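You operate a simulated robot arm through the tools that you are given. There is no shell and no other tool.

You run a simulated robot arm. Do the job below in one go: nothing can be reset, and whatever is moved stays where it is left.

TASK
Put things in order on the top of the workbench. At the end: the green padlock (marked "23") stands where the blue bottle (marked "SHAMPOO") stood; the silver hub pulley from the top of the workbench stands on top of the grey filter; the blue bottle stands where the silver hub pulley stood; the black block stands where the red padlock (marked "21") stood; the red padlock stands where the green padlock stood; whatever was shut is shut again. Leave all else as you found it, and nothing knocked over.

The check looks at the end state, three seconds after you hand in, the way a careful person would. Anything else that was tipped, shoved, dropped, spilled or broken makes it a failure.

THE ROBOT
A 6-joint arm with a two-finger parallel gripper, fixed in place. Base frame: the origin is at the foot of the arm, x ahead of it, y to its left, z up; the work surface is at about z = 880. Lengths are in mm, angles in rad, forces in N, time in s.
With the tool pointing down near the work surface it reaches from about 240 to 640 mm from the base axis. Its first joint turns from -1.152 to 1.152 rad. Payload 2.7 kg.
The TCP is the grasp point between the finger pads, 23 mm short of the fingertips. In the tool frame z runs along the fingers and y along their closing line. The gripper opens to 94 mm. The fingers are 38 mm wide and 10 mm thick; the gripper's body (54 by 96 mm) begins 39 mm behind the TCP.
Orientation is told as [roll, pitch, yaw] about the base's x, y, z axes, in that order, counted from this pose: with the fingers straight down and closing along the base's y, the tool's x points along the base's -x, its y along +y and its z along -z.

THE INTERFACE
- The arm moves only by the tool send_rows. Its argument "steps" is a list of rows, each a list of 3 entries, a list of its own where there are three numbers: the shift along the tool's x, y, z in units of 25 mm (1.0 is 25 mm), then the turn, a rotation vector about the tool's x, y, z in units of 6 degrees (1.0 is 6 degrees), then the closure in counts, from 0 (fully open) to 255 (shut). In form: [[[dx, dy, dz], [ax, ay, az], hand], ...]. A call has 1 to 20 rows; each row shifts and turns the commanded pose from where the row before left it, along the tool's axes as they then stand. A call with a number of a shift or a turn outside -1 to 1 is refused whole. A row lasts 0.2 s, in which the tool goes at most 50 mm and 0.15 rad; a call with a longer step from one row to the next is refused whole, and so is a gripper value outside its range. Where a pose cannot be reached the arm comes as near as it can. A force on the tool above 40 N (or 10 N above the force at the start of the call, whichever is more), or a blocked arm, ends the call early, and 0.2 s more pass. Each finger travels about 45 mm/s and halts on what it meets, pressing with about 45 N; the grip force reading is that of the motor and also rises with nothing between the fingers. The clock runs only during rows and for 0.2 s after the last one: add rows that do not move to give the fingers time. The reply holds the time, the measured pose of the TCP, the force on the tool along the base axes, the opening and the grip force, in the units named above and with some noise, with the torque about the TCP (base axes, N m) and any sound that the robot's microphone picked up.
- Cameras (640 x 400 px; columns grow to the right, rows downward): "scene" is fixed at [81.6, -434.2, 1412.4]; the picture's right is [0.71, -0.70, 0.00], its down [-0.35, -0.36, -0.87] and it looks along [0.61, 0.62, -0.50] (base axes); focal length 363 px, centre (320, 200). "wrist" rides on the gripper at [86, 16, -74] in the tool frame; the picture's right is [-0.18, 0.98, 0.00], its down [-0.58, -0.11, -0.81] and it looks along [-0.79, -0.15, 0.59] (tool axes); focal length 243 px, centre (320, 200). There is no depth. A picture from a camera that has moved, and an enlarged one, comes with that camera's place and axes in the base frame and with its lens.
- camera(camera): a new picture of that camera. No time passes.
- zoom(camera, box): a new picture of the part [left, top, right, bottom] of that camera's present view, enlarged. No time passes.
- hand_in(): hands the job in; it is judged then, once.

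Places have to be worked out from the pictures, the camera data and where the tool is seen. Open the gripper and draw the arm clear of the work before you hand the job in, unless the task says otherwise.

The tools are called after ">>>" as a command line: name --argument value ..., lists and objects as JSON in quotes. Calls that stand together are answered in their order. send_rows: Moves the arm, as the interface text tells. Its arguments: {"type":"object","properties":{"steps":{"type":"array","items":{"type":"array"}}},"required":["steps"]} The other tools are called the same way: camera (camera) takes a picture; zoom (camera, box) takes an enlarged picture of a part of a camera's view; hand_in () hands the job in.

At the start:

```text
time: 0.0
ee_pos: [340.3, -46.7, 1221.5]
tcp_rot: [0.0, 0.0, 0.001]
contact_force: [-0.1, 0.3, 0.5]
torque: [0.01, 0.01, 0.02]
opening: 93.9
grasp_force: 0.0
```

scene: 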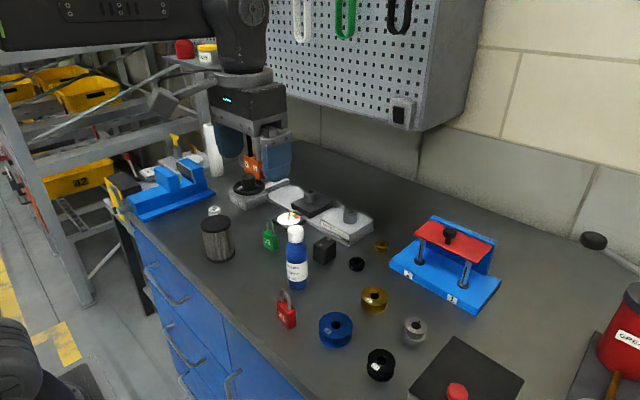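
wrist: 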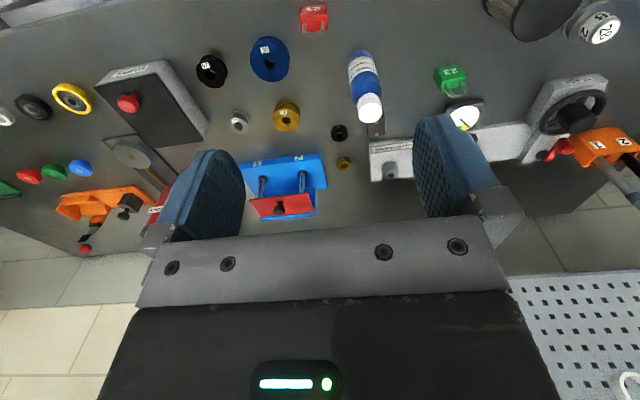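

I'll start by looking closely at both views to locate every object before moving anything.

>>> zoom --camera "scene" --box '[180, 180, 340, 280]'

>>> zoom --camera "scene" --box '[260, 220, 460, 345]'

>>> zoom --camera "scene" --box '[300, 275, 500, 400]'

>>> zoom --camera "wrist" --box '[180, 0, 400, 137]'

>>> zoom --camera "wrist" --box '[400, 0, 640, 150]'

>>> zoom --camera "wrist" --box '[0, 30, 240, 180]'

```text
4.00 times, centred on (260, 230) of scene
camera zoom: at [81.6, -434.2, 1412.4], right [0.71, -0.7, 0.0], down [-0.35, -0.36, -0.87], along [0.61, 0.62, -0.5], focal length 1453 px, centre (560, 80)
```

zoom: 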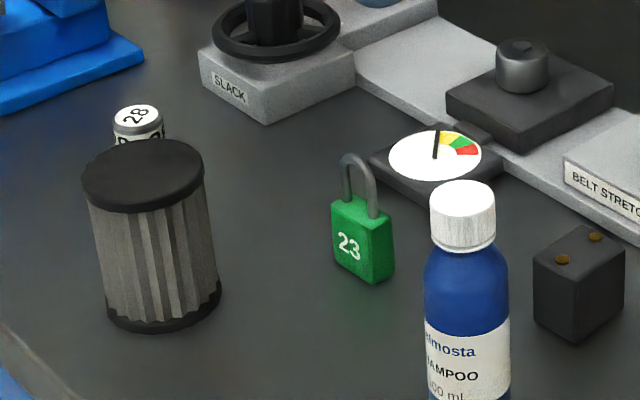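

```text
3.20 times, centred on (360, 282) of scene
camera zoom: at [81.6, -434.2, 1412.4], right [0.71, -0.7, 0.0], down [-0.35, -0.36, -0.87], along [0.61, 0.62, -0.5], focal length 1162 px, centre (192, -64)
```

zoom: 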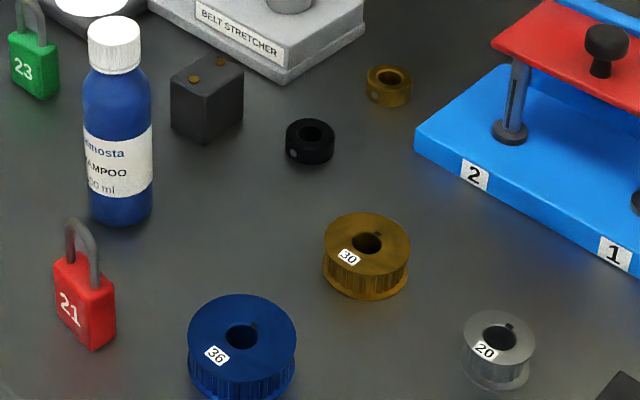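

```text
3.20 times, centred on (400, 338) of scene
camera zoom: at [81.6, -434.2, 1412.4], right [0.71, -0.7, 0.0], down [-0.35, -0.36, -0.87], along [0.61, 0.62, -0.5], focal length 1162 px, centre (64, -240)
```

zoom: 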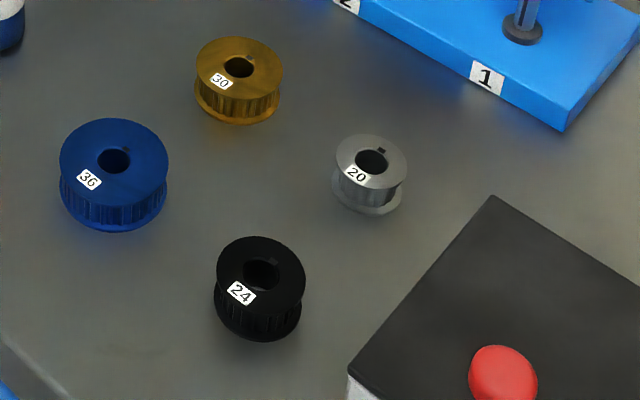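

```text
2.91 times, centred on (290, 68) of wrist
camera zoom: at [253.2, -30.9, 1296.1], right [0.18, 0.98, 0.0], down [0.58, -0.11, 0.81], along [0.79, -0.15, -0.59], focal length 706 px, centre (407, 582)
```

zoom: 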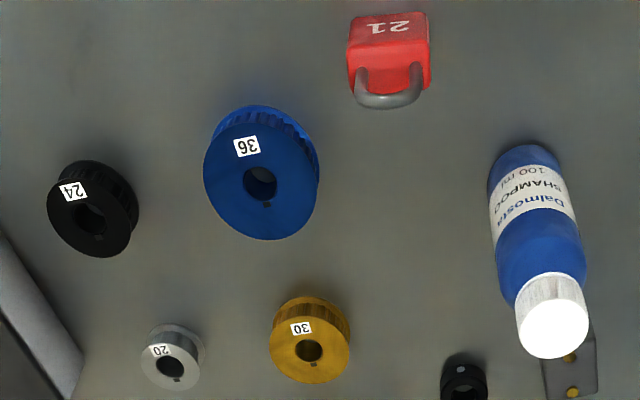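

```text
2.67 times, centred on (520, 75) of wrist
camera zoom: at [253.2, -30.9, 1296.1], right [0.18, 0.98, 0.0], down [0.58, -0.11, 0.81], along [0.79, -0.15, -0.59], focal length 647 px, centre (-213, 533)
```

zoom: 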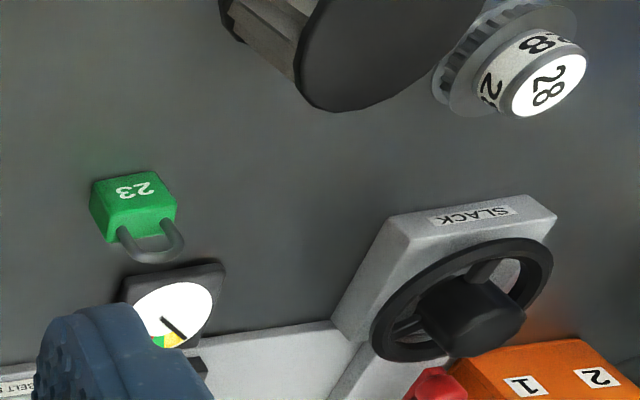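

```text
2.67 times, centred on (120, 105) of wrist
camera zoom: at [253.2, -30.9, 1296.1], right [0.18, 0.98, 0.0], down [0.58, -0.11, 0.81], along [0.79, -0.15, -0.59], focal length 647 px, centre (853, 453)
```

zoom: 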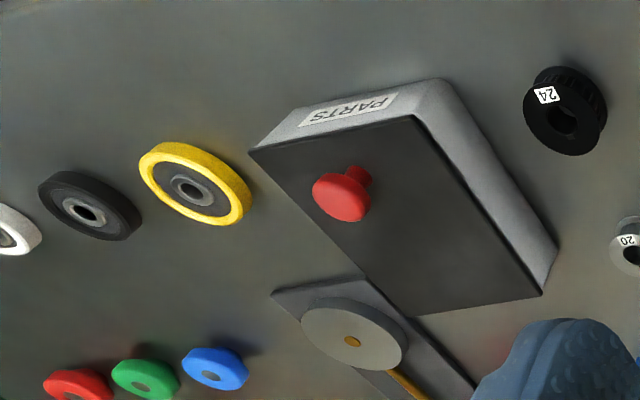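

Two candidates for the "silver hub pulley": "20" near the vise and "28" behind the filter. I zoom in tightly on both to tell which has a hub.

>>> zoom --camera "scene" --box '[195, 195, 243, 225]'

>>> zoom --camera "scene" --box '[390, 310, 438, 350]'

>>> zoom --camera "wrist" --box '[550, 0, 640, 56]'

>>> zoom --camera "wrist" --box '[190, 80, 350, 180]'

>>> zoom --camera "scene" --box '[160, 20, 240, 70]'

>>> zoom --camera "scene" --box '[400, 200, 640, 400]'

```text
13.33 times, centred on (219, 210) of scene
camera zoom: at [81.6, -434.2, 1412.4], right [0.71, -0.7, 0.0], down [-0.35, -0.36, -0.87], along [0.61, 0.62, -0.5], focal length 4844 px, centre (1667, 67)
```

zoom: 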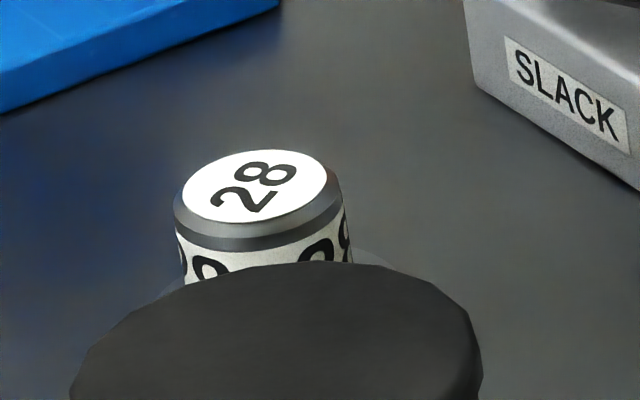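

```text
10.00 times, centred on (414, 330) of scene
camera zoom: at [81.6, -434.2, 1412.4], right [0.71, -0.7, 0.0], down [-0.35, -0.36, -0.87], along [0.61, 0.62, -0.5], focal length 3633 px, centre (-620, -1100)
```

zoom: 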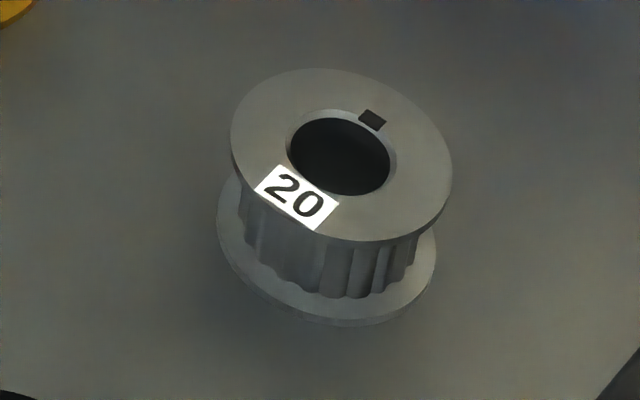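

```text
7.11 times, centred on (595, 28) of wrist
camera zoom: at [253.2, -30.9, 1296.1], right [0.18, 0.98, 0.0], down [0.58, -0.11, 0.81], along [0.79, -0.15, -0.59], focal length 1725 px, centre (-1636, 1423)
```

zoom: 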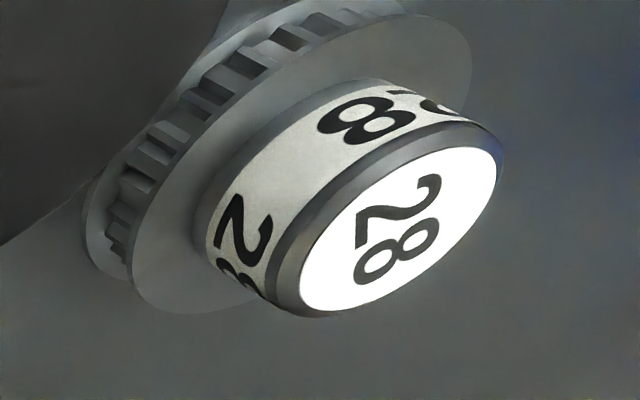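

```text
4.00 times, centred on (270, 130) of wrist
camera zoom: at [253.2, -30.9, 1296.1], right [0.18, 0.98, 0.0], down [0.58, -0.11, 0.81], along [0.79, -0.15, -0.59], focal length 970 px, centre (520, 480)
```

zoom: 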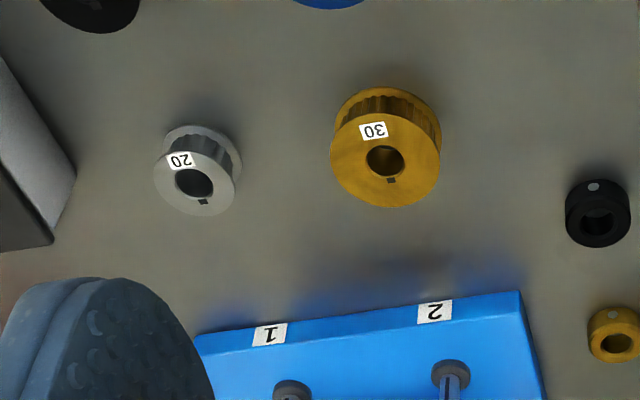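

```text
8.00 times, centred on (200, 45) of scene
camera zoom: at [81.6, -434.2, 1412.4], right [0.71, -0.7, 0.0], down [-0.35, -0.36, -0.87], along [0.61, 0.62, -0.5], focal length 2906 px, centre (1280, 1440)
```

zoom: 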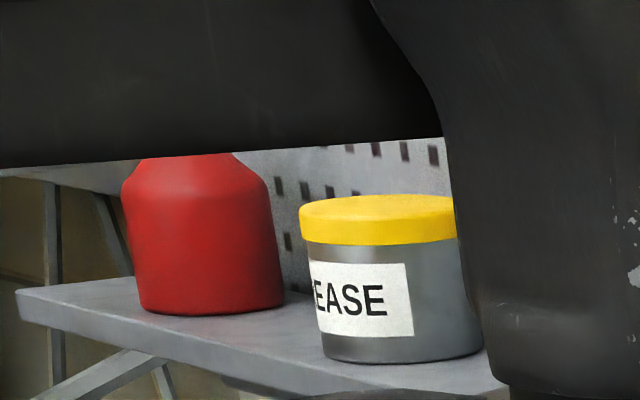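

```text
2.00 times, centred on (520, 300) of scene
camera zoom: at [81.6, -434.2, 1412.4], right [0.71, -0.7, 0.0], down [-0.35, -0.36, -0.87], along [0.61, 0.62, -0.5], focal length 727 px, centre (-80, 0)
```

zoom: 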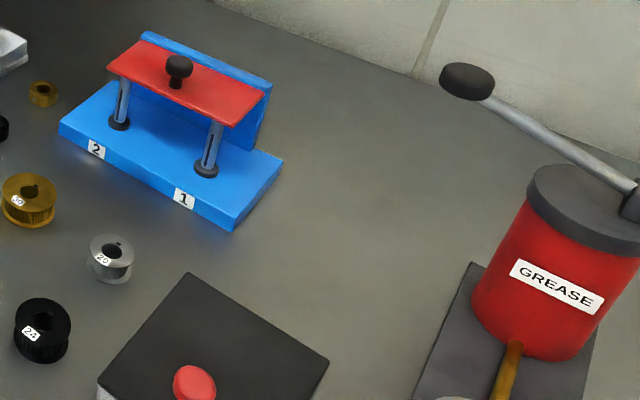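

"28" (behind the filter) has a raised hub, while "20" is a plain flanged pulley, so I take "28" as the silver hub pulley. From triangulation: filter ≈ (383,198), hub pulley ≈ (448,325), green lock ≈ (489,146), bottle ≈ (448,3), red lock ≈ (367,-57), block ≈ (553,26). I move high above the filter area for a better look.

>>> zoom --camera "wrist" --box '[0, 80, 120, 260]'

>>> send_rows --steps '[[[-0.1, 0.9, 0], [0, 0, 0], 0], [[-0.1, 0.9, 0], [0, 0, 0], 0], [[-0.1, 0.9, 0], [0, 0, 0], 0], [[-0.1, 0.9, 0], [0, 0, 0], 0], [[-0.1, 0.9, 0.2], [0, 0, 0], 0], [[-0.1, 0.9, 0.2], [0, 0, 0], 0], [[-0.1, 0.9, 0.2], [0, 0, 0], 0], [[-0.1, 0.9, 0.2], [0, 0, 0], 0], [[-0.1, 0.9, 0.2], [0, 0, 0], 0], [[-0.1, 0.9, 0.2], [0, 0, 0], 0], [[-0.1, 0.9, 0.2], [0, 0, 0], 0], [[-0.1, 0.9, 0.2], [0, 0, 0], 0], [[0, 0, 0], [0, 0, 0], 0]]'

```text
2.22 times, centred on (60, 170) of wrist
camera zoom: at [253.2, -30.9, 1296.1], right [0.18, 0.98, 0.0], down [0.58, -0.11, 0.81], along [0.79, -0.15, -0.59], focal length 539 px, centre (898, 267)
```

zoom: 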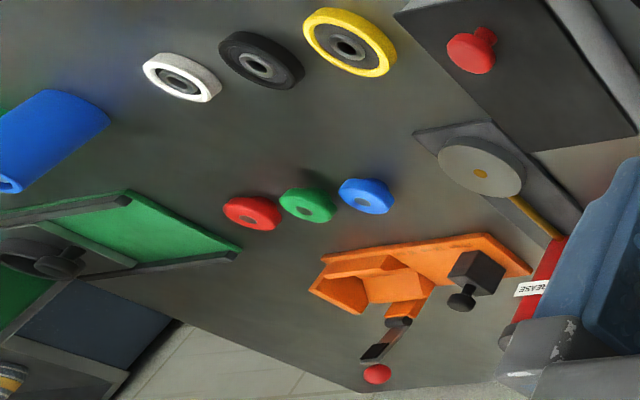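

```text
time: 2.8
ee_pos: [369.5, 223.9, 1184.0]
tcp_rot: [-0.001, 0.0, 0.0]
contact_force: [-0.1, -0.2, 0.1]
torque: [-0.02, 0.0, 0.0]
opening: 93.8
grasp_force: 0.1
```

The move went as planned: the TCP is now at (369.5, 223.9, 1184). I take pictures from here.

>>> camera --camera "wrist"

>>> camera --camera "scene"

```text
taken
camera wrist: at [283.4, 239.4, 1257.1], right [0.18, 0.98, 0.0], down [0.58, -0.11, 0.81], along [0.79, -0.15, -0.59], focal length 243 px, centre (320, 200)
```

wrist: 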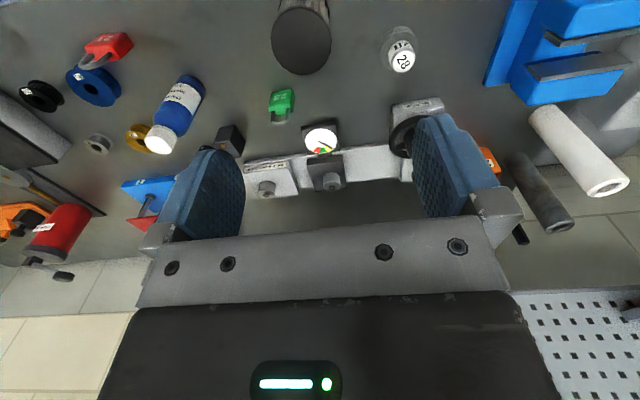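

```text
taken
```

scene: 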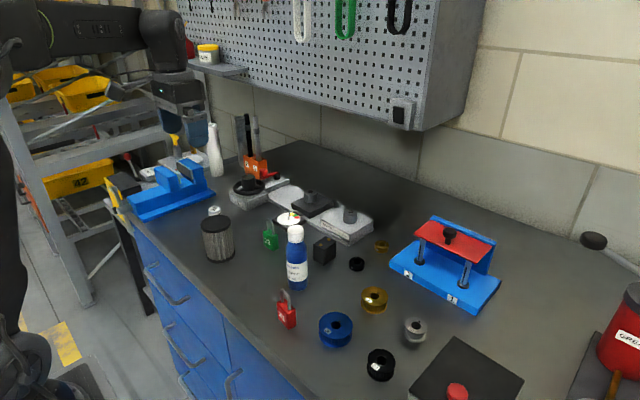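

>>> zoom --camera "wrist" --box '[360, 10, 440, 60]'

>>> zoom --camera "wrist" --box '[240, 0, 368, 80]'

>>> zoom --camera "wrist" --box '[200, 80, 360, 180]'

>>> zoom --camera "wrist" --box '[400, 0, 640, 220]'

```text
8.00 times, centred on (400, 35) of wrist
camera zoom: at [283.4, 239.4, 1257.1], right [0.18, 0.98, 0.0], down [0.58, -0.11, 0.81], along [0.79, -0.15, -0.59], focal length 1941 px, centre (-320, 1520)
```

zoom: 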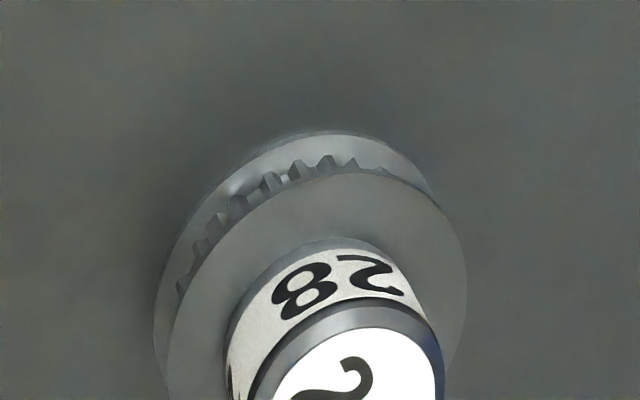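

```text
5.00 times, centred on (304, 40) of wrist
camera zoom: at [283.4, 239.4, 1257.1], right [0.18, 0.98, 0.0], down [0.58, -0.11, 0.81], along [0.79, -0.15, -0.59], focal length 1213 px, centre (400, 1000)
```

zoom: 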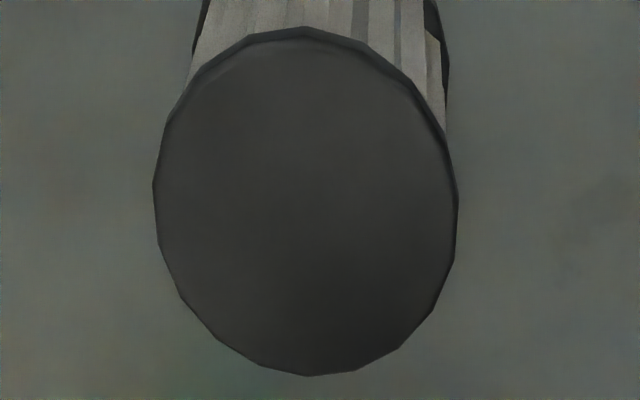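

```text
4.00 times, centred on (280, 130) of wrist
camera zoom: at [283.4, 239.4, 1257.1], right [0.18, 0.98, 0.0], down [0.58, -0.11, 0.81], along [0.79, -0.15, -0.59], focal length 970 px, centre (480, 480)
```

zoom: 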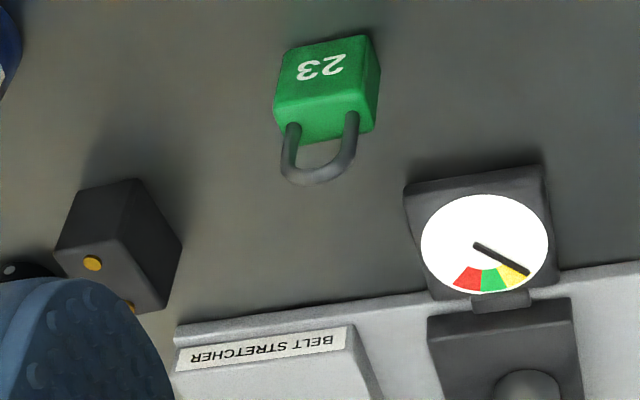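

```text
1.82 times, centred on (520, 110) of wrist
camera zoom: at [283.4, 239.4, 1257.1], right [0.18, 0.98, 0.0], down [0.58, -0.11, 0.81], along [0.79, -0.15, -0.59], focal length 441 px, centre (-44, 364)
```

zoom: 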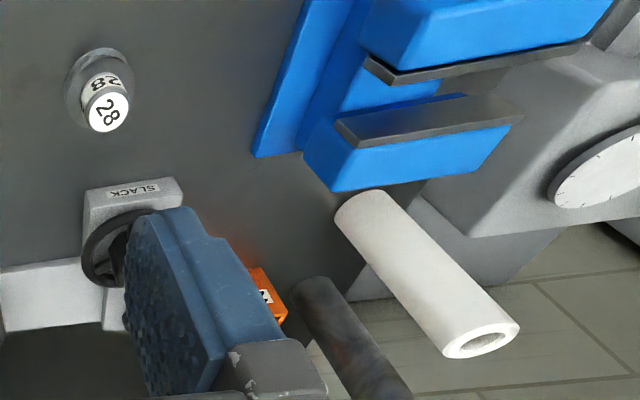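

From the new view: filter top ≈ (385, 200, 968) with ~64 mm diameter; hub pulley axis ≈ (447, 320), hub top z≈927, hub Ø≈35, flange Ø≈51 with its top near z≈909. I go above the pulley at z≈1010 for a closer check.

>>> send_rows --steps '[[[-0.775, 0.96, 0], [0, 0, 0], 0], [[-0.775, 0.96, 0], [0, 0, 0], 0], [[-0.775, 0.96, 0], [0, 0, 0], 0], [[-0.775, 0.96, 0], [0, 0, 0], 0], [[0, 0, 1], [0, 0, 0], 0], [[0, 0, 1], [0, 0, 0], 0], [[0, 0, 1], [0, 0, 0], 0], [[0, 0, 1], [0, 0, 0], 0], [[0, 0, 1], [0, 0, 0], 0], [[0, 0, 1], [0, 0, 0], 0], [[0, 0, 0.96], [0, 0, 0], 0], [[0, 0, 0], [0, 0, 0], 0]]'

>>> camera --camera "wrist"

>>> camera --camera "scene"

```text
time: 5.4
ee_pos: [448.5, 318.3, 1009.2]
tcp_rot: [0.001, 0.002, -0.001]
contact_force: [0.9, 0.4, -0.8]
torque: [-0.03, -0.01, 0.01]
opening: 93.6
grasp_force: 0.1
```

```text
taken
camera wrist: at [361.5, 334.7, 1082.7], right [0.18, 0.98, 0.0], down [0.58, -0.11, 0.81], along [0.79, -0.15, -0.59], focal length 243 px, centre (320, 200)
```

wrist: 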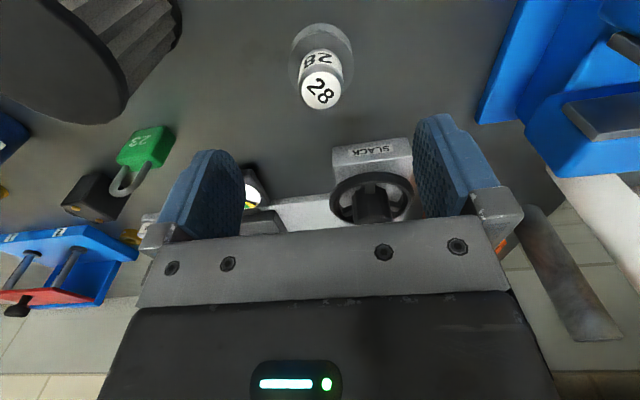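

```text
taken
```

scene: 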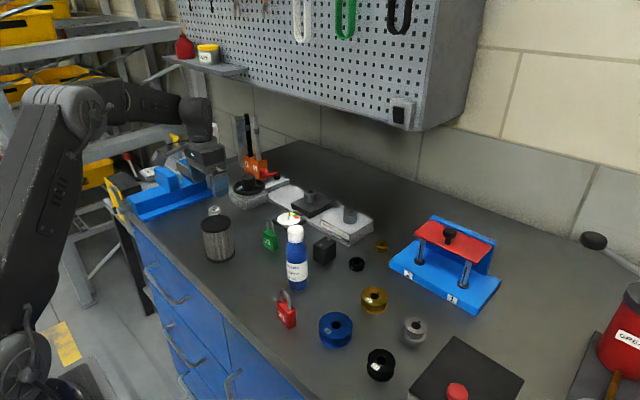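

>>> zoom --camera "wrist" --box '[270, 10, 370, 120]'

>>> zoom --camera "wrist" --box '[0, 100, 200, 225]'

```text
3.64 times, centred on (320, 65) of wrist
camera zoom: at [361.5, 334.7, 1082.7], right [0.18, 0.98, 0.0], down [0.58, -0.11, 0.81], along [0.79, -0.15, -0.59], focal length 882 px, centre (320, 691)
```

zoom: 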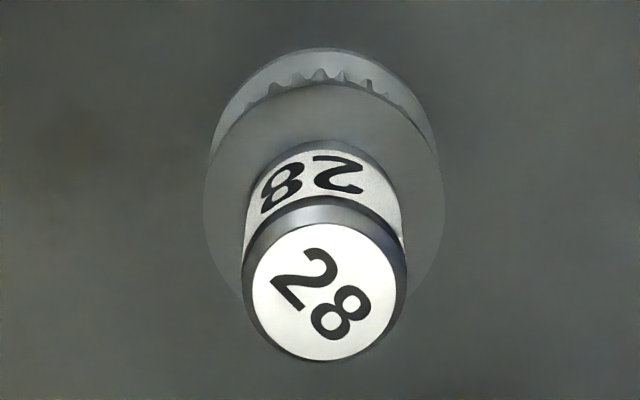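

```text
3.20 times, centred on (100, 162) of wrist
camera zoom: at [361.5, 334.7, 1082.7], right [0.18, 0.98, 0.0], down [0.58, -0.11, 0.81], along [0.79, -0.15, -0.59], focal length 776 px, centre (1024, 320)
```

zoom: 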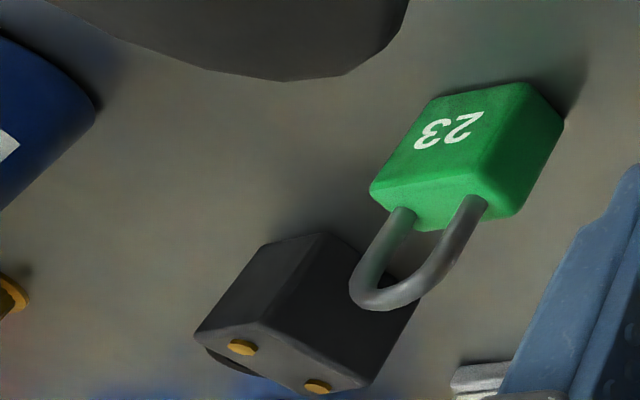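

Hub seen centred at ≈ (448, 320), very close to the TCP axis. I shift slightly, go down to TCP z≈945 and partly close to ~60 mm opening to judge the tip height against the flange.

>>> send_rows --steps '[[[0.02, 0.06, 0.86], [0, 0, 0], 90], [[0, 0, 0.85], [0, 0, 0], 90], [[0, 0, 0.85], [0, 0, 0], 90], [[0, 0, 0], [0, 0, 0], 90], [[0, 0, 0], [0, 0, 0], 90]]'

>>> camera --camera "wrist"

>>> zoom --camera "scene" --box '[170, 140, 266, 200]'

```text
time: 6.6
ee_pos: [447.1, 321.1, 943.8]
tcp_rot: [-0.002, 0.001, 0.0]
contact_force: [-0.8, 0.0, 0.0]
torque: [0.01, -0.03, 0.04]
opening: 60.4
grasp_force: 0.0
```

```text
taken
camera wrist: at [359.6, 337.3, 1017.4], right [0.18, 0.98, 0.0], down [0.58, -0.11, 0.81], along [0.79, -0.15, -0.59], focal length 243 px, centre (320, 200)
```

wrist: 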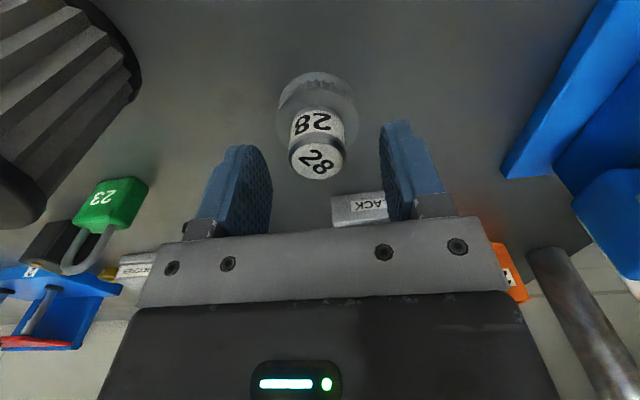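

```text
6.67 times, centred on (218, 170) of scene
camera zoom: at [81.6, -434.2, 1412.4], right [0.71, -0.7, 0.0], down [-0.35, -0.36, -0.87], along [0.61, 0.62, -0.5], focal length 2422 px, centre (1000, 400)
```

zoom: 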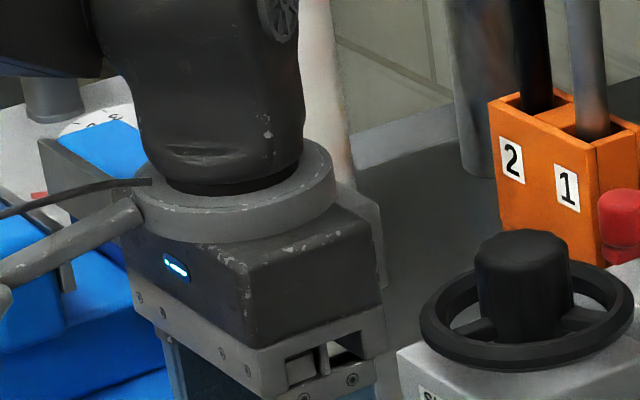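

>>> zoom --camera "wrist" --box '[200, 60, 440, 210]'

>>> zoom --camera "scene" --box '[186, 180, 250, 220]'

```text
2.67 times, centred on (320, 135) of wrist
camera zoom: at [359.6, 337.3, 1017.4], right [0.18, 0.98, 0.0], down [0.58, -0.11, 0.81], along [0.79, -0.15, -0.59], focal length 647 px, centre (320, 373)
```

zoom: 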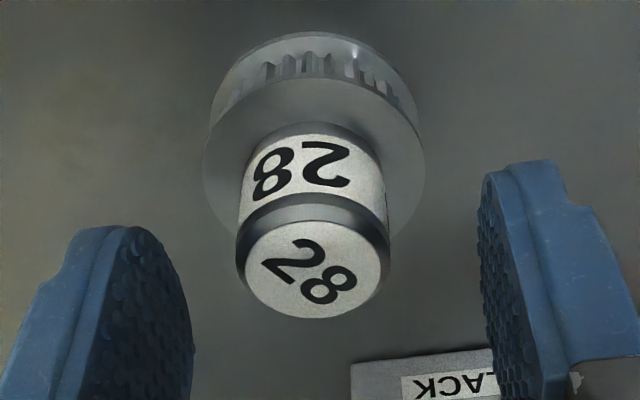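

```text
10.00 times, centred on (218, 200) of scene
camera zoom: at [81.6, -434.2, 1412.4], right [0.71, -0.7, 0.0], down [-0.35, -0.36, -0.87], along [0.61, 0.62, -0.5], focal length 3633 px, centre (1340, 200)
```

zoom: 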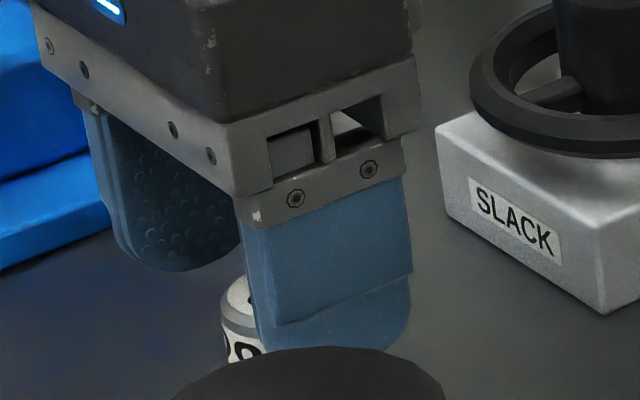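

Upper flange top works out to z≈901–904, hub top ≈926, hub Ø≈31. The hub sits ~1.4 mm to −y and ~2 mm to +x of the tool axis; I correct that, go down to TCP z≈930 (tips ≈907, above the flange) and close on the hub.

>>> send_rows --steps '[[[-0.08, -0.056, 0.28], [0, 0, 0], 90], [[0, 0, 0.28], [0, 0, 0], 90], [[0, 0, 0], [0, 0, 0], 90], [[0, 0, 0], [0, 0, 0], 255], [[0, 0, 0], [0, 0, 0], 255], [[0, 0, 0], [0, 0, 0], 255], [[0, 0, 0], [0, 0, 0], 255], [[0, 0, 0], [0, 0, 0], 255], [[0, 0, 0], [0, 0, 0], 255]]'

>>> camera --camera "wrist"

```text
time: 8.6
ee_pos: [449.0, 320.7, 929.5]
tcp_rot: [-0.001, -0.002, 0.0]
contact_force: [-0.1, 0.6, 0.2]
torque: [-0.02, 0.02, -0.02]
opening: 30.1
grasp_force: 45.2
```

```text
taken
camera wrist: at [362.4, 336.3, 1002.9], right [0.18, 0.98, 0.0], down [0.58, -0.11, 0.81], along [0.79, -0.15, -0.59], focal length 243 px, centre (320, 200)
```

wrist: 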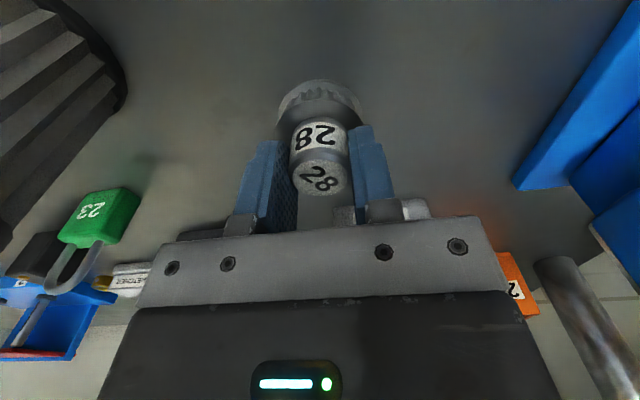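

Gripped the hub (opening 30.1, 45 N). I lift it 160 mm straight up and then look.

>>> send_rows --steps '[[[0, 0, -0.4], [0, 0, 0], 255], [[0, 0, -0.8], [0, 0, 0], 255], [[0, 0, -1], [0, 0, 0], 255], [[0, 0, -1], [0, 0, 0], 255], [[0, 0, -1], [0, 0, 0], 255], [[0, 0, -1], [0, 0, 0], 255], [[0, 0, -1], [0, 0, 0], 255], [[0, 0, 0], [0, 0, 0], 255]]'

>>> camera --camera "wrist"

>>> zoom --camera "scene" --box '[160, 120, 288, 200]'

```text
time: 10.4
ee_pos: [449.3, 321.2, 1085.3]
tcp_rot: [0.0, 0.0, -0.001]
contact_force: [-0.1, 0.3, -0.5]
torque: [0.0, 0.02, -0.01]
opening: 30.4
grasp_force: 45.4
```

```text
taken
camera wrist: at [363.1, 337.1, 1158.9], right [0.18, 0.98, 0.0], down [0.58, -0.11, 0.81], along [0.79, -0.15, -0.59], focal length 243 px, centre (320, 200)
```

wrist: 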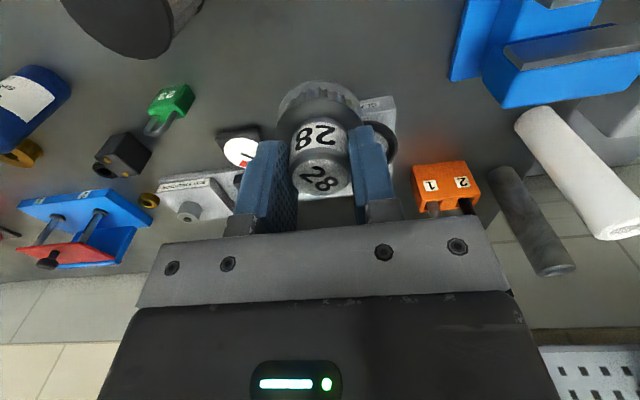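

```text
5.00 times, centred on (224, 160) of scene
camera zoom: at [81.6, -434.2, 1412.4], right [0.71, -0.7, 0.0], down [-0.35, -0.36, -0.87], along [0.61, 0.62, -0.5], focal length 1816 px, centre (800, 400)
```

zoom: 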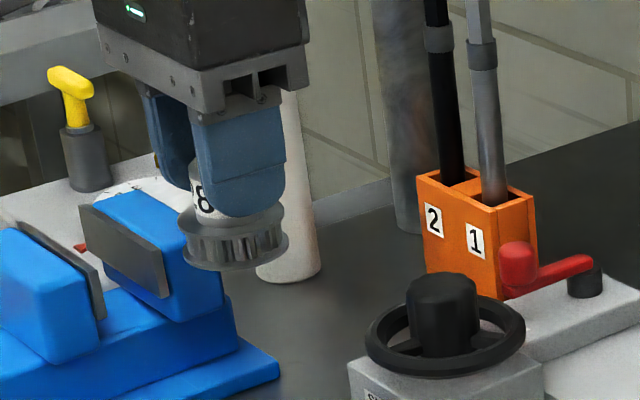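

The pulley hangs straight in the grip. I carry it at this height to above the filter axis (385.4, 200.2).

>>> send_rows --steps '[[[0.3, -0.55, 0], [0, 0, 0], 255], [[0.5, -0.95, 0], [0, 0, 0], 255], [[0.5, -0.95, 0], [0, 0, 0], 255], [[0.5, -0.95, 0], [0, 0, 0], 255], [[0.5, -0.9, 0], [0, 0, 0], 255], [[0.256, -0.468, 0], [0, 0, 0], 255], [[0, 0, 0], [0, 0, 0], 255], [[0, 0, 0], [0, 0, 0], 255]]'

>>> camera --camera "wrist"

>>> zoom --camera "scene" --box '[160, 160, 288, 270]'

```text
time: 12.2
ee_pos: [383.4, 199.7, 1084.9]
tcp_rot: [0.0, -0.001, 0.002]
contact_force: [-0.4, 0.4, -0.4]
torque: [-0.01, -0.02, -0.03]
opening: 30.0
grasp_force: 45.3
```

```text
taken
camera wrist: at [297.4, 215.9, 1158.2], right [0.18, 0.98, 0.0], down [0.58, -0.11, 0.81], along [0.79, -0.15, -0.59], focal length 243 px, centre (320, 200)
```

wrist: 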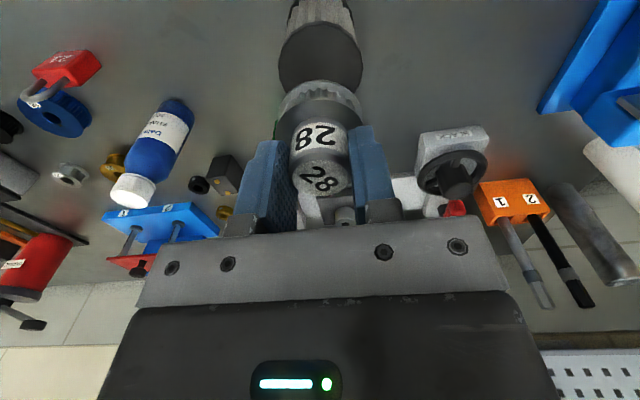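

```text
3.64 times, centred on (224, 215) of scene
camera zoom: at [81.6, -434.2, 1412.4], right [0.71, -0.7, 0.0], down [-0.35, -0.36, -0.87], along [0.61, 0.62, -0.5], focal length 1321 px, centre (669, 146)
```

zoom: 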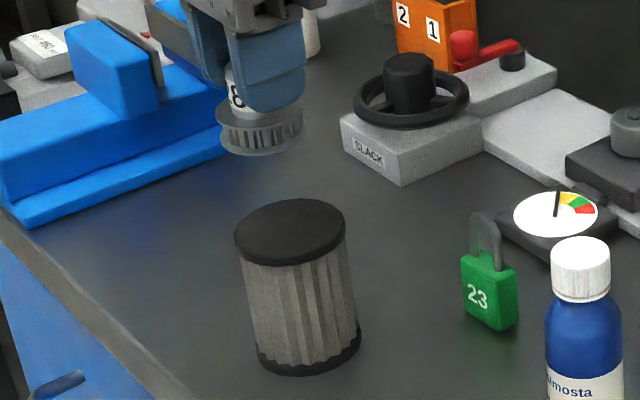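

>>> zoom --camera "wrist" --box '[256, 0, 384, 80]'

>>> zoom --camera "wrist" --box '[240, 80, 400, 200]'

```text
5.00 times, centred on (320, 40) of wrist
camera zoom: at [297.4, 215.9, 1158.2], right [0.18, 0.98, 0.0], down [0.58, -0.11, 0.81], along [0.79, -0.15, -0.59], focal length 1213 px, centre (320, 1000)
```

zoom: 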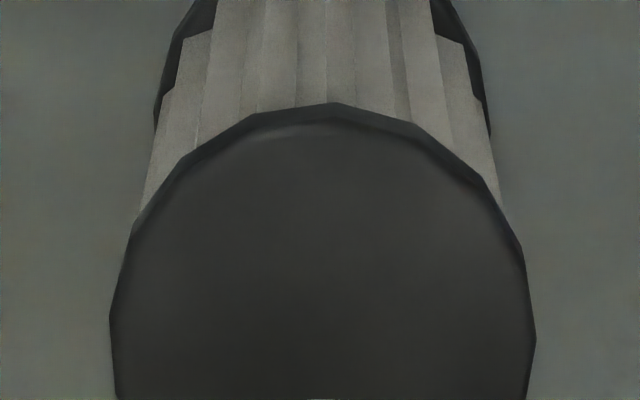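

```text
3.33 times, centred on (320, 140) of wrist
camera zoom: at [297.4, 215.9, 1158.2], right [0.18, 0.98, 0.0], down [0.58, -0.11, 0.81], along [0.79, -0.15, -0.59], focal length 809 px, centre (320, 400)
```

zoom: 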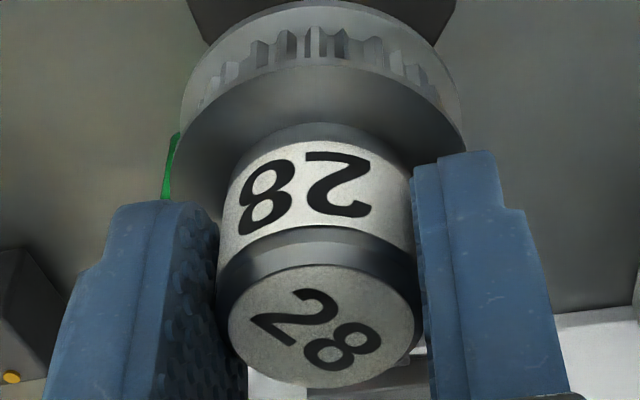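

>>> zoom --camera "scene" --box '[212, 160, 260, 220]'

>>> zoom --camera "scene" --box '[192, 200, 256, 280]'

```text
6.67 times, centred on (236, 190) of scene
camera zoom: at [81.6, -434.2, 1412.4], right [0.71, -0.7, 0.0], down [-0.35, -0.36, -0.87], along [0.61, 0.62, -0.5], focal length 2422 px, centre (880, 267)
```

zoom: 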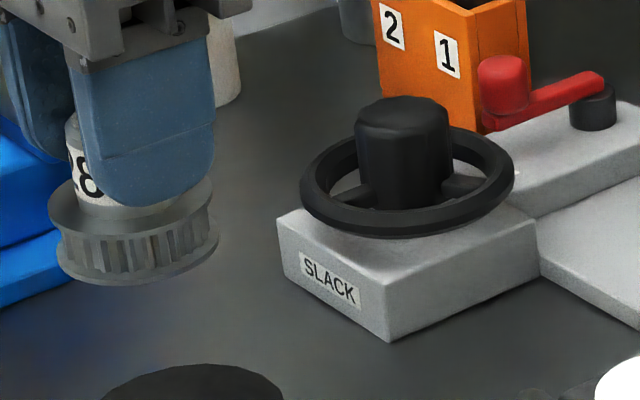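

```text
5.00 times, centred on (224, 240) of scene
camera zoom: at [81.6, -434.2, 1412.4], right [0.71, -0.7, 0.0], down [-0.35, -0.36, -0.87], along [0.61, 0.62, -0.5], focal length 1816 px, centre (800, 0)
```

zoom: 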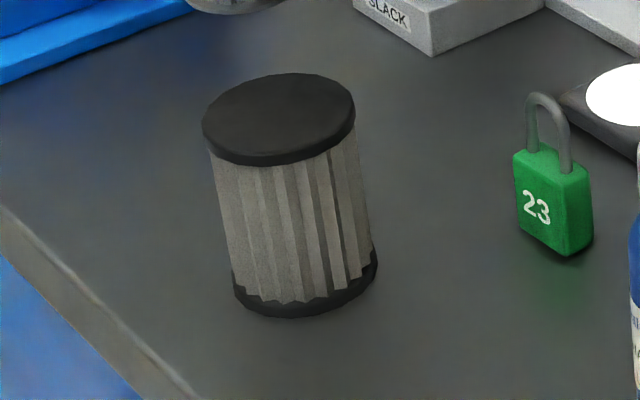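

Both views say the pulley axis is about 5 mm short in x of the filter axis (y aligned). I shift +5 mm in x and lower to TCP z≈1026, still above the cap, then re-check.

>>> send_rows --steps '[[[-0.2, 0, 0], [0, 0, 0], 255], [[0, 0, 0.6], [0, 0, 0], 255], [[0, 0, 0.8], [0, 0, 0], 255], [[0, 0, 0.6], [0, 0, 0], 255], [[0, 0, 0.35], [0, 0, 0], 255], [[0, 0, 0], [0, 0, 0], 255], [[0, 0, 0], [0, 0, 0], 255]]'

>>> zoom --camera "scene" --box '[184, 170, 264, 240]'

>>> zoom --camera "wrist" --box '[240, 20, 400, 200]'

```text
time: 13.8
ee_pos: [389.6, 201.2, 1025.9]
tcp_rot: [-0.001, 0.0, -0.001]
contact_force: [0.4, -1.2, -1.9]
torque: [0.03, 0.0, 0.01]
opening: 30.1
grasp_force: 45.2
```

```text
5.71 times, centred on (224, 205) of scene
camera zoom: at [81.6, -434.2, 1412.4], right [0.71, -0.7, 0.0], down [-0.35, -0.36, -0.87], along [0.61, 0.62, -0.5], focal length 2076 px, centre (869, 171)
```

zoom: 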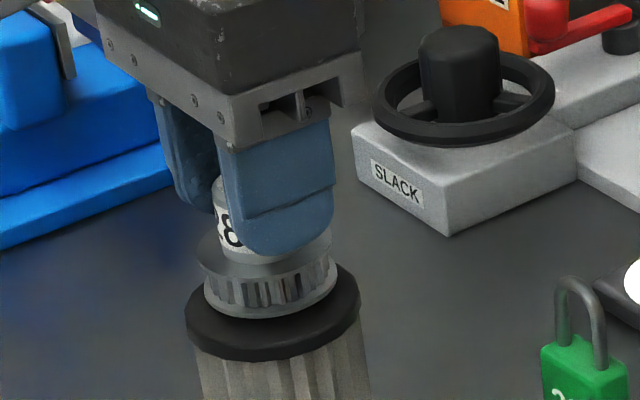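

```text
2.22 times, centred on (320, 110) of wrist
camera zoom: at [303.5, 215.8, 1099.2], right [0.18, 0.98, 0.0], down [0.58, -0.11, 0.81], along [0.79, -0.15, -0.59], focal length 539 px, centre (320, 400)
```

zoom: 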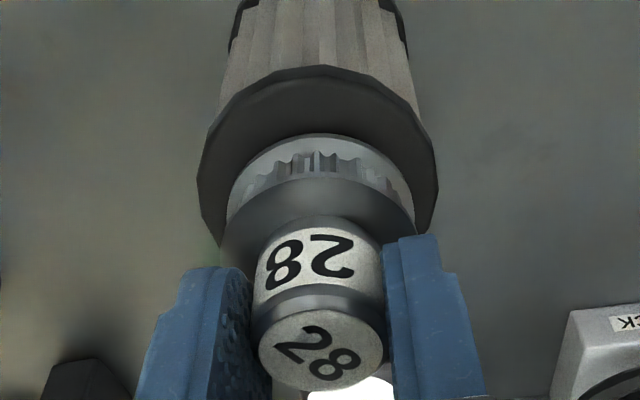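

Alignment looks good in both views with about 8 mm left to go. I lower 6 mm and check the force.

>>> send_rows --steps '[[[0.02, 0, 0.12], [0, 0, 0], 255], [[0, 0, 0.12], [0, 0, 0], 255], [[0, 0, 0], [0, 0, 0], 255], [[0, 0, 0], [0, 0, 0], 255]]'

>>> zoom --camera "scene" --box '[200, 195, 248, 235]'

```text
time: 14.8
ee_pos: [390.5, 200.9, 1020.9]
tcp_rot: [0.002, -0.001, 0.001]
contact_force: [-0.3, -0.1, -0.7]
torque: [0.01, -0.02, -0.02]
opening: 30.0
grasp_force: 45.7
```

```text
10.00 times, centred on (224, 215) of scene
camera zoom: at [81.6, -434.2, 1412.4], right [0.71, -0.7, 0.0], down [-0.35, -0.36, -0.87], along [0.61, 0.62, -0.5], focal length 3633 px, centre (1280, 50)
```

zoom: 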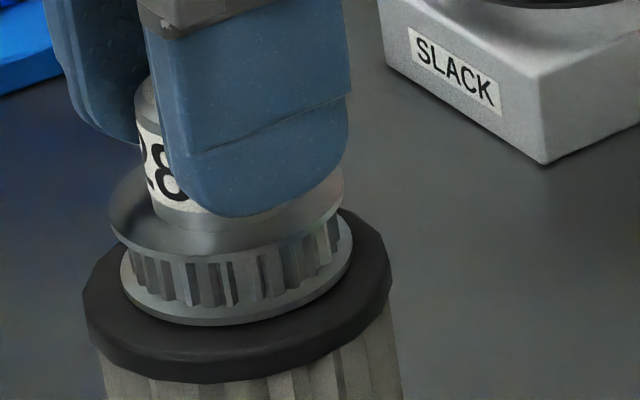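

Centred on the cap with a few mm left. I keep lowering in small steps while watching the force.

>>> send_rows --steps '[[[0, 0, 0.06], [0, 0, 0], 255], [[0, 0, 0.04], [0, 0, 0], 255], [[0, 0, 0], [0, 0, 0], 255]]'

>>> zoom --camera "scene" --box '[200, 195, 248, 235]'

```text
time: 15.6
ee_pos: [390.8, 201.6, 1019.2]
tcp_rot: [-0.001, -0.002, 0.0]
contact_force: [-0.7, -2.5, 8.4]
torque: [-0.22, 0.18, -0.01]
opening: 30.1
grasp_force: 45.1
```

```text
10.00 times, centred on (224, 215) of scene
camera zoom: at [81.5, -434.4, 1412.4], right [0.71, -0.7, 0.0], down [-0.35, -0.36, -0.87], along [0.61, 0.62, -0.5], focal length 3633 px, centre (1280, 50)
```

zoom: 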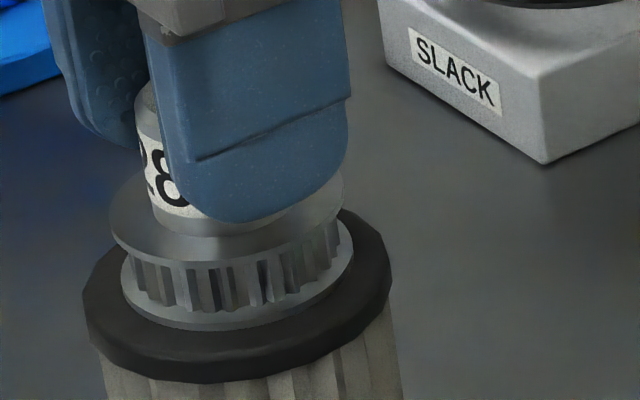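

Contact is felt (8 N at TCP z 1019). Before releasing I check the centring from the wrist view.

>>> zoom --camera "wrist" --box '[250, 30, 390, 160]'

>>> zoom --camera "scene" --box '[200, 205, 240, 235]'

```text
3.08 times, centred on (320, 95) of wrist
camera zoom: at [303.4, 216.3, 1092.7], right [0.18, 0.98, 0.0], down [0.58, -0.11, 0.81], along [0.79, -0.15, -0.59], focal length 746 px, centre (320, 523)
```

zoom: 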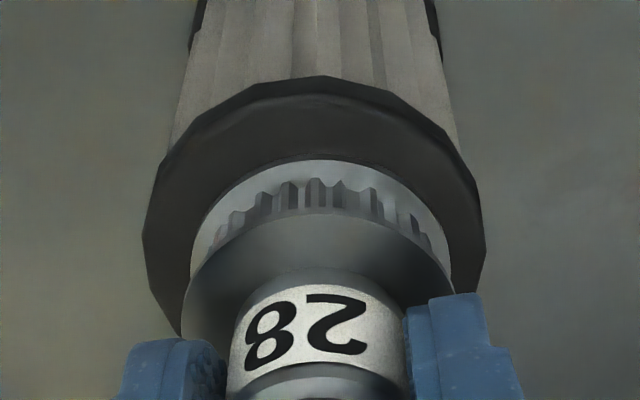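

```text
13.33 times, centred on (220, 220) of scene
camera zoom: at [81.5, -434.4, 1412.4], right [0.71, -0.7, 0.0], down [-0.35, -0.36, -0.87], along [0.61, 0.62, -0.5], focal length 4844 px, centre (1653, -67)
```

zoom: 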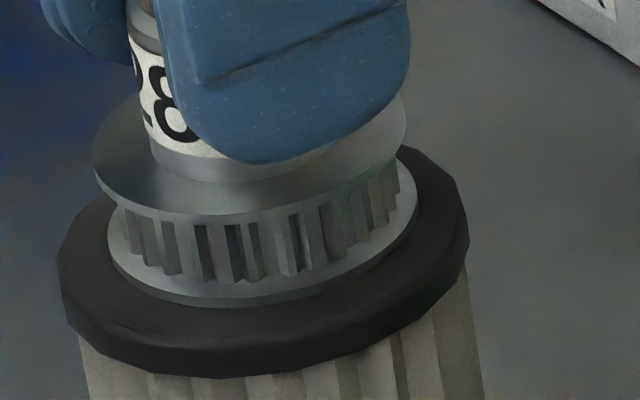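

The pulley is roughly 2.5 mm too far in +x on the cap; it's stable but I'll lift 3 mm, shift back, and set it down again.

>>> send_rows --steps '[[[0, 0, -0.12], [0, 0, 0], 255], [[0.1, -0.03, 0], [0, 0, 0], 255], [[0, 0, 0], [0, 0, 0], 255], [[0, 0, 0.06], [0, 0, 0], 255], [[0, 0, 0.05], [0, 0, 0], 255], [[0, 0, 0], [0, 0, 0], 255]]'

>>> zoom --camera "wrist" --box '[250, 30, 390, 160]'

>>> zoom --camera "scene" --box '[200, 205, 240, 235]'

```text
time: 17.0
ee_pos: [389.2, 200.5, 1018.1]
tcp_rot: [0.0, -0.001, 0.0]
contact_force: [1.4, -0.1, -0.6]
torque: [-0.03, 0.01, 0.01]
opening: 30.1
grasp_force: 44.6
```

```text
3.08 times, centred on (320, 95) of wrist
camera zoom: at [301.0, 216.1, 1092.8], right [0.18, 0.98, 0.0], down [0.58, -0.11, 0.81], along [0.79, -0.15, -0.59], focal length 746 px, centre (320, 523)
```

zoom: 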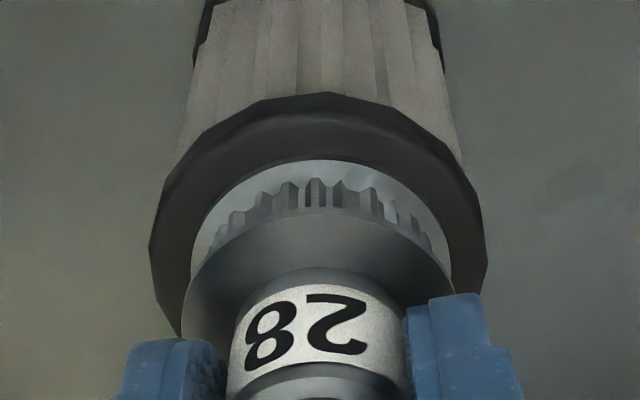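

```text
13.33 times, centred on (220, 220) of scene
camera zoom: at [81.6, -434.2, 1412.4], right [0.71, -0.7, 0.0], down [-0.35, -0.36, -0.87], along [0.61, 0.62, -0.5], focal length 4844 px, centre (1653, -67)
```

zoom: 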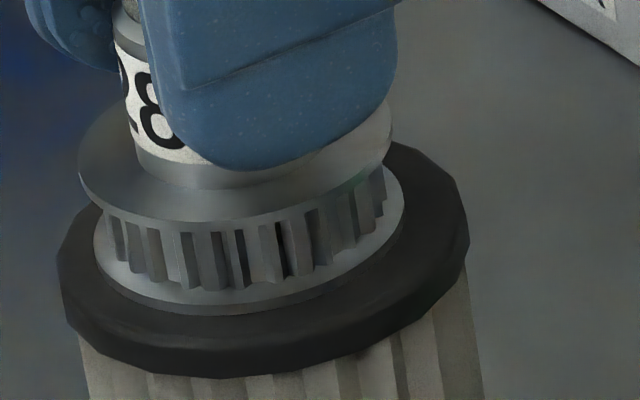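

Now centred within ~1–2 mm. No contact yet, so I lower in sub‑mm steps until the force shows.

>>> send_rows --steps '[[[-0.02, -0.03, 0.03], [0, 0, 0], 255], [[0, 0, 0.02], [0, 0, 0], 255], [[0, 0, 0], [0, 0, 0], 255]]'

```text
time: 17.8
ee_pos: [387.8, 200.6, 1019.3]
tcp_rot: [0.001, -0.004, 0.0]
contact_force: [-5.9, 4.8, 18.1]
torque: [0.18, 0.54, -0.04]
opening: 30.2
grasp_force: 44.9
```

Firm contact (18 N). I ease off half a millimetre and open the fingers.

>>> send_rows --steps '[[[0, 0, -0.03], [0, 0, 0], 255], [[0, 0, 0], [0, 0, 0], 168], [[0, 0, 0], [0, 0, 0], 150], [[0, 0, 0], [0, 0, 0], 110], [[0, 0, 0], [0, 0, 0], 110], [[0, 0, 0], [0, 0, 0], 110]]'

>>> camera --camera "wrist"

>>> zoom --camera "scene" --box '[184, 170, 264, 270]'

```text
time: 19.2
ee_pos: [387.9, 200.0, 1018.6]
tcp_rot: [0.0, 0.0, 0.001]
contact_force: [0.0, 0.8, -1.1]
torque: [0.01, 0.04, 0.02]
opening: 53.4
grasp_force: 0.0
```

```text
taken
camera wrist: at [300.9, 215.2, 1092.5], right [0.18, 0.98, 0.0], down [0.58, -0.11, 0.81], along [0.79, -0.15, -0.59], focal length 243 px, centre (320, 200)
```

wrist: 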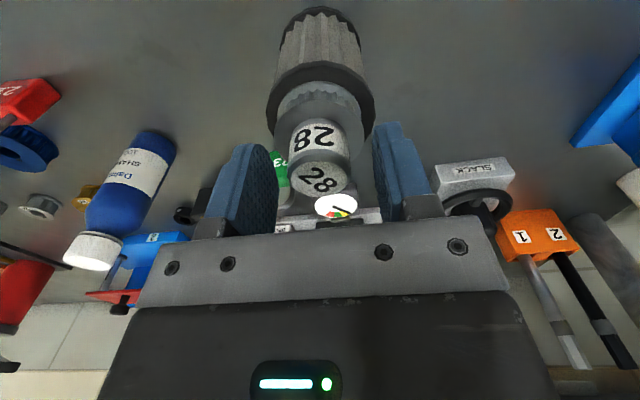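

```text
4.00 times, centred on (224, 220) of scene
camera zoom: at [81.6, -434.2, 1412.4], right [0.71, -0.7, 0.0], down [-0.35, -0.36, -0.87], along [0.61, 0.62, -0.5], focal length 1453 px, centre (704, 120)
```

zoom: 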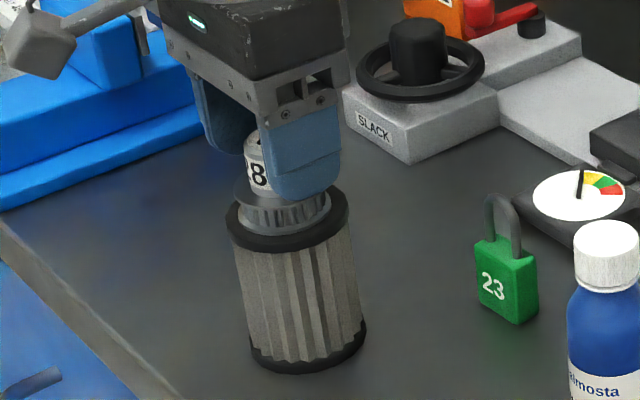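

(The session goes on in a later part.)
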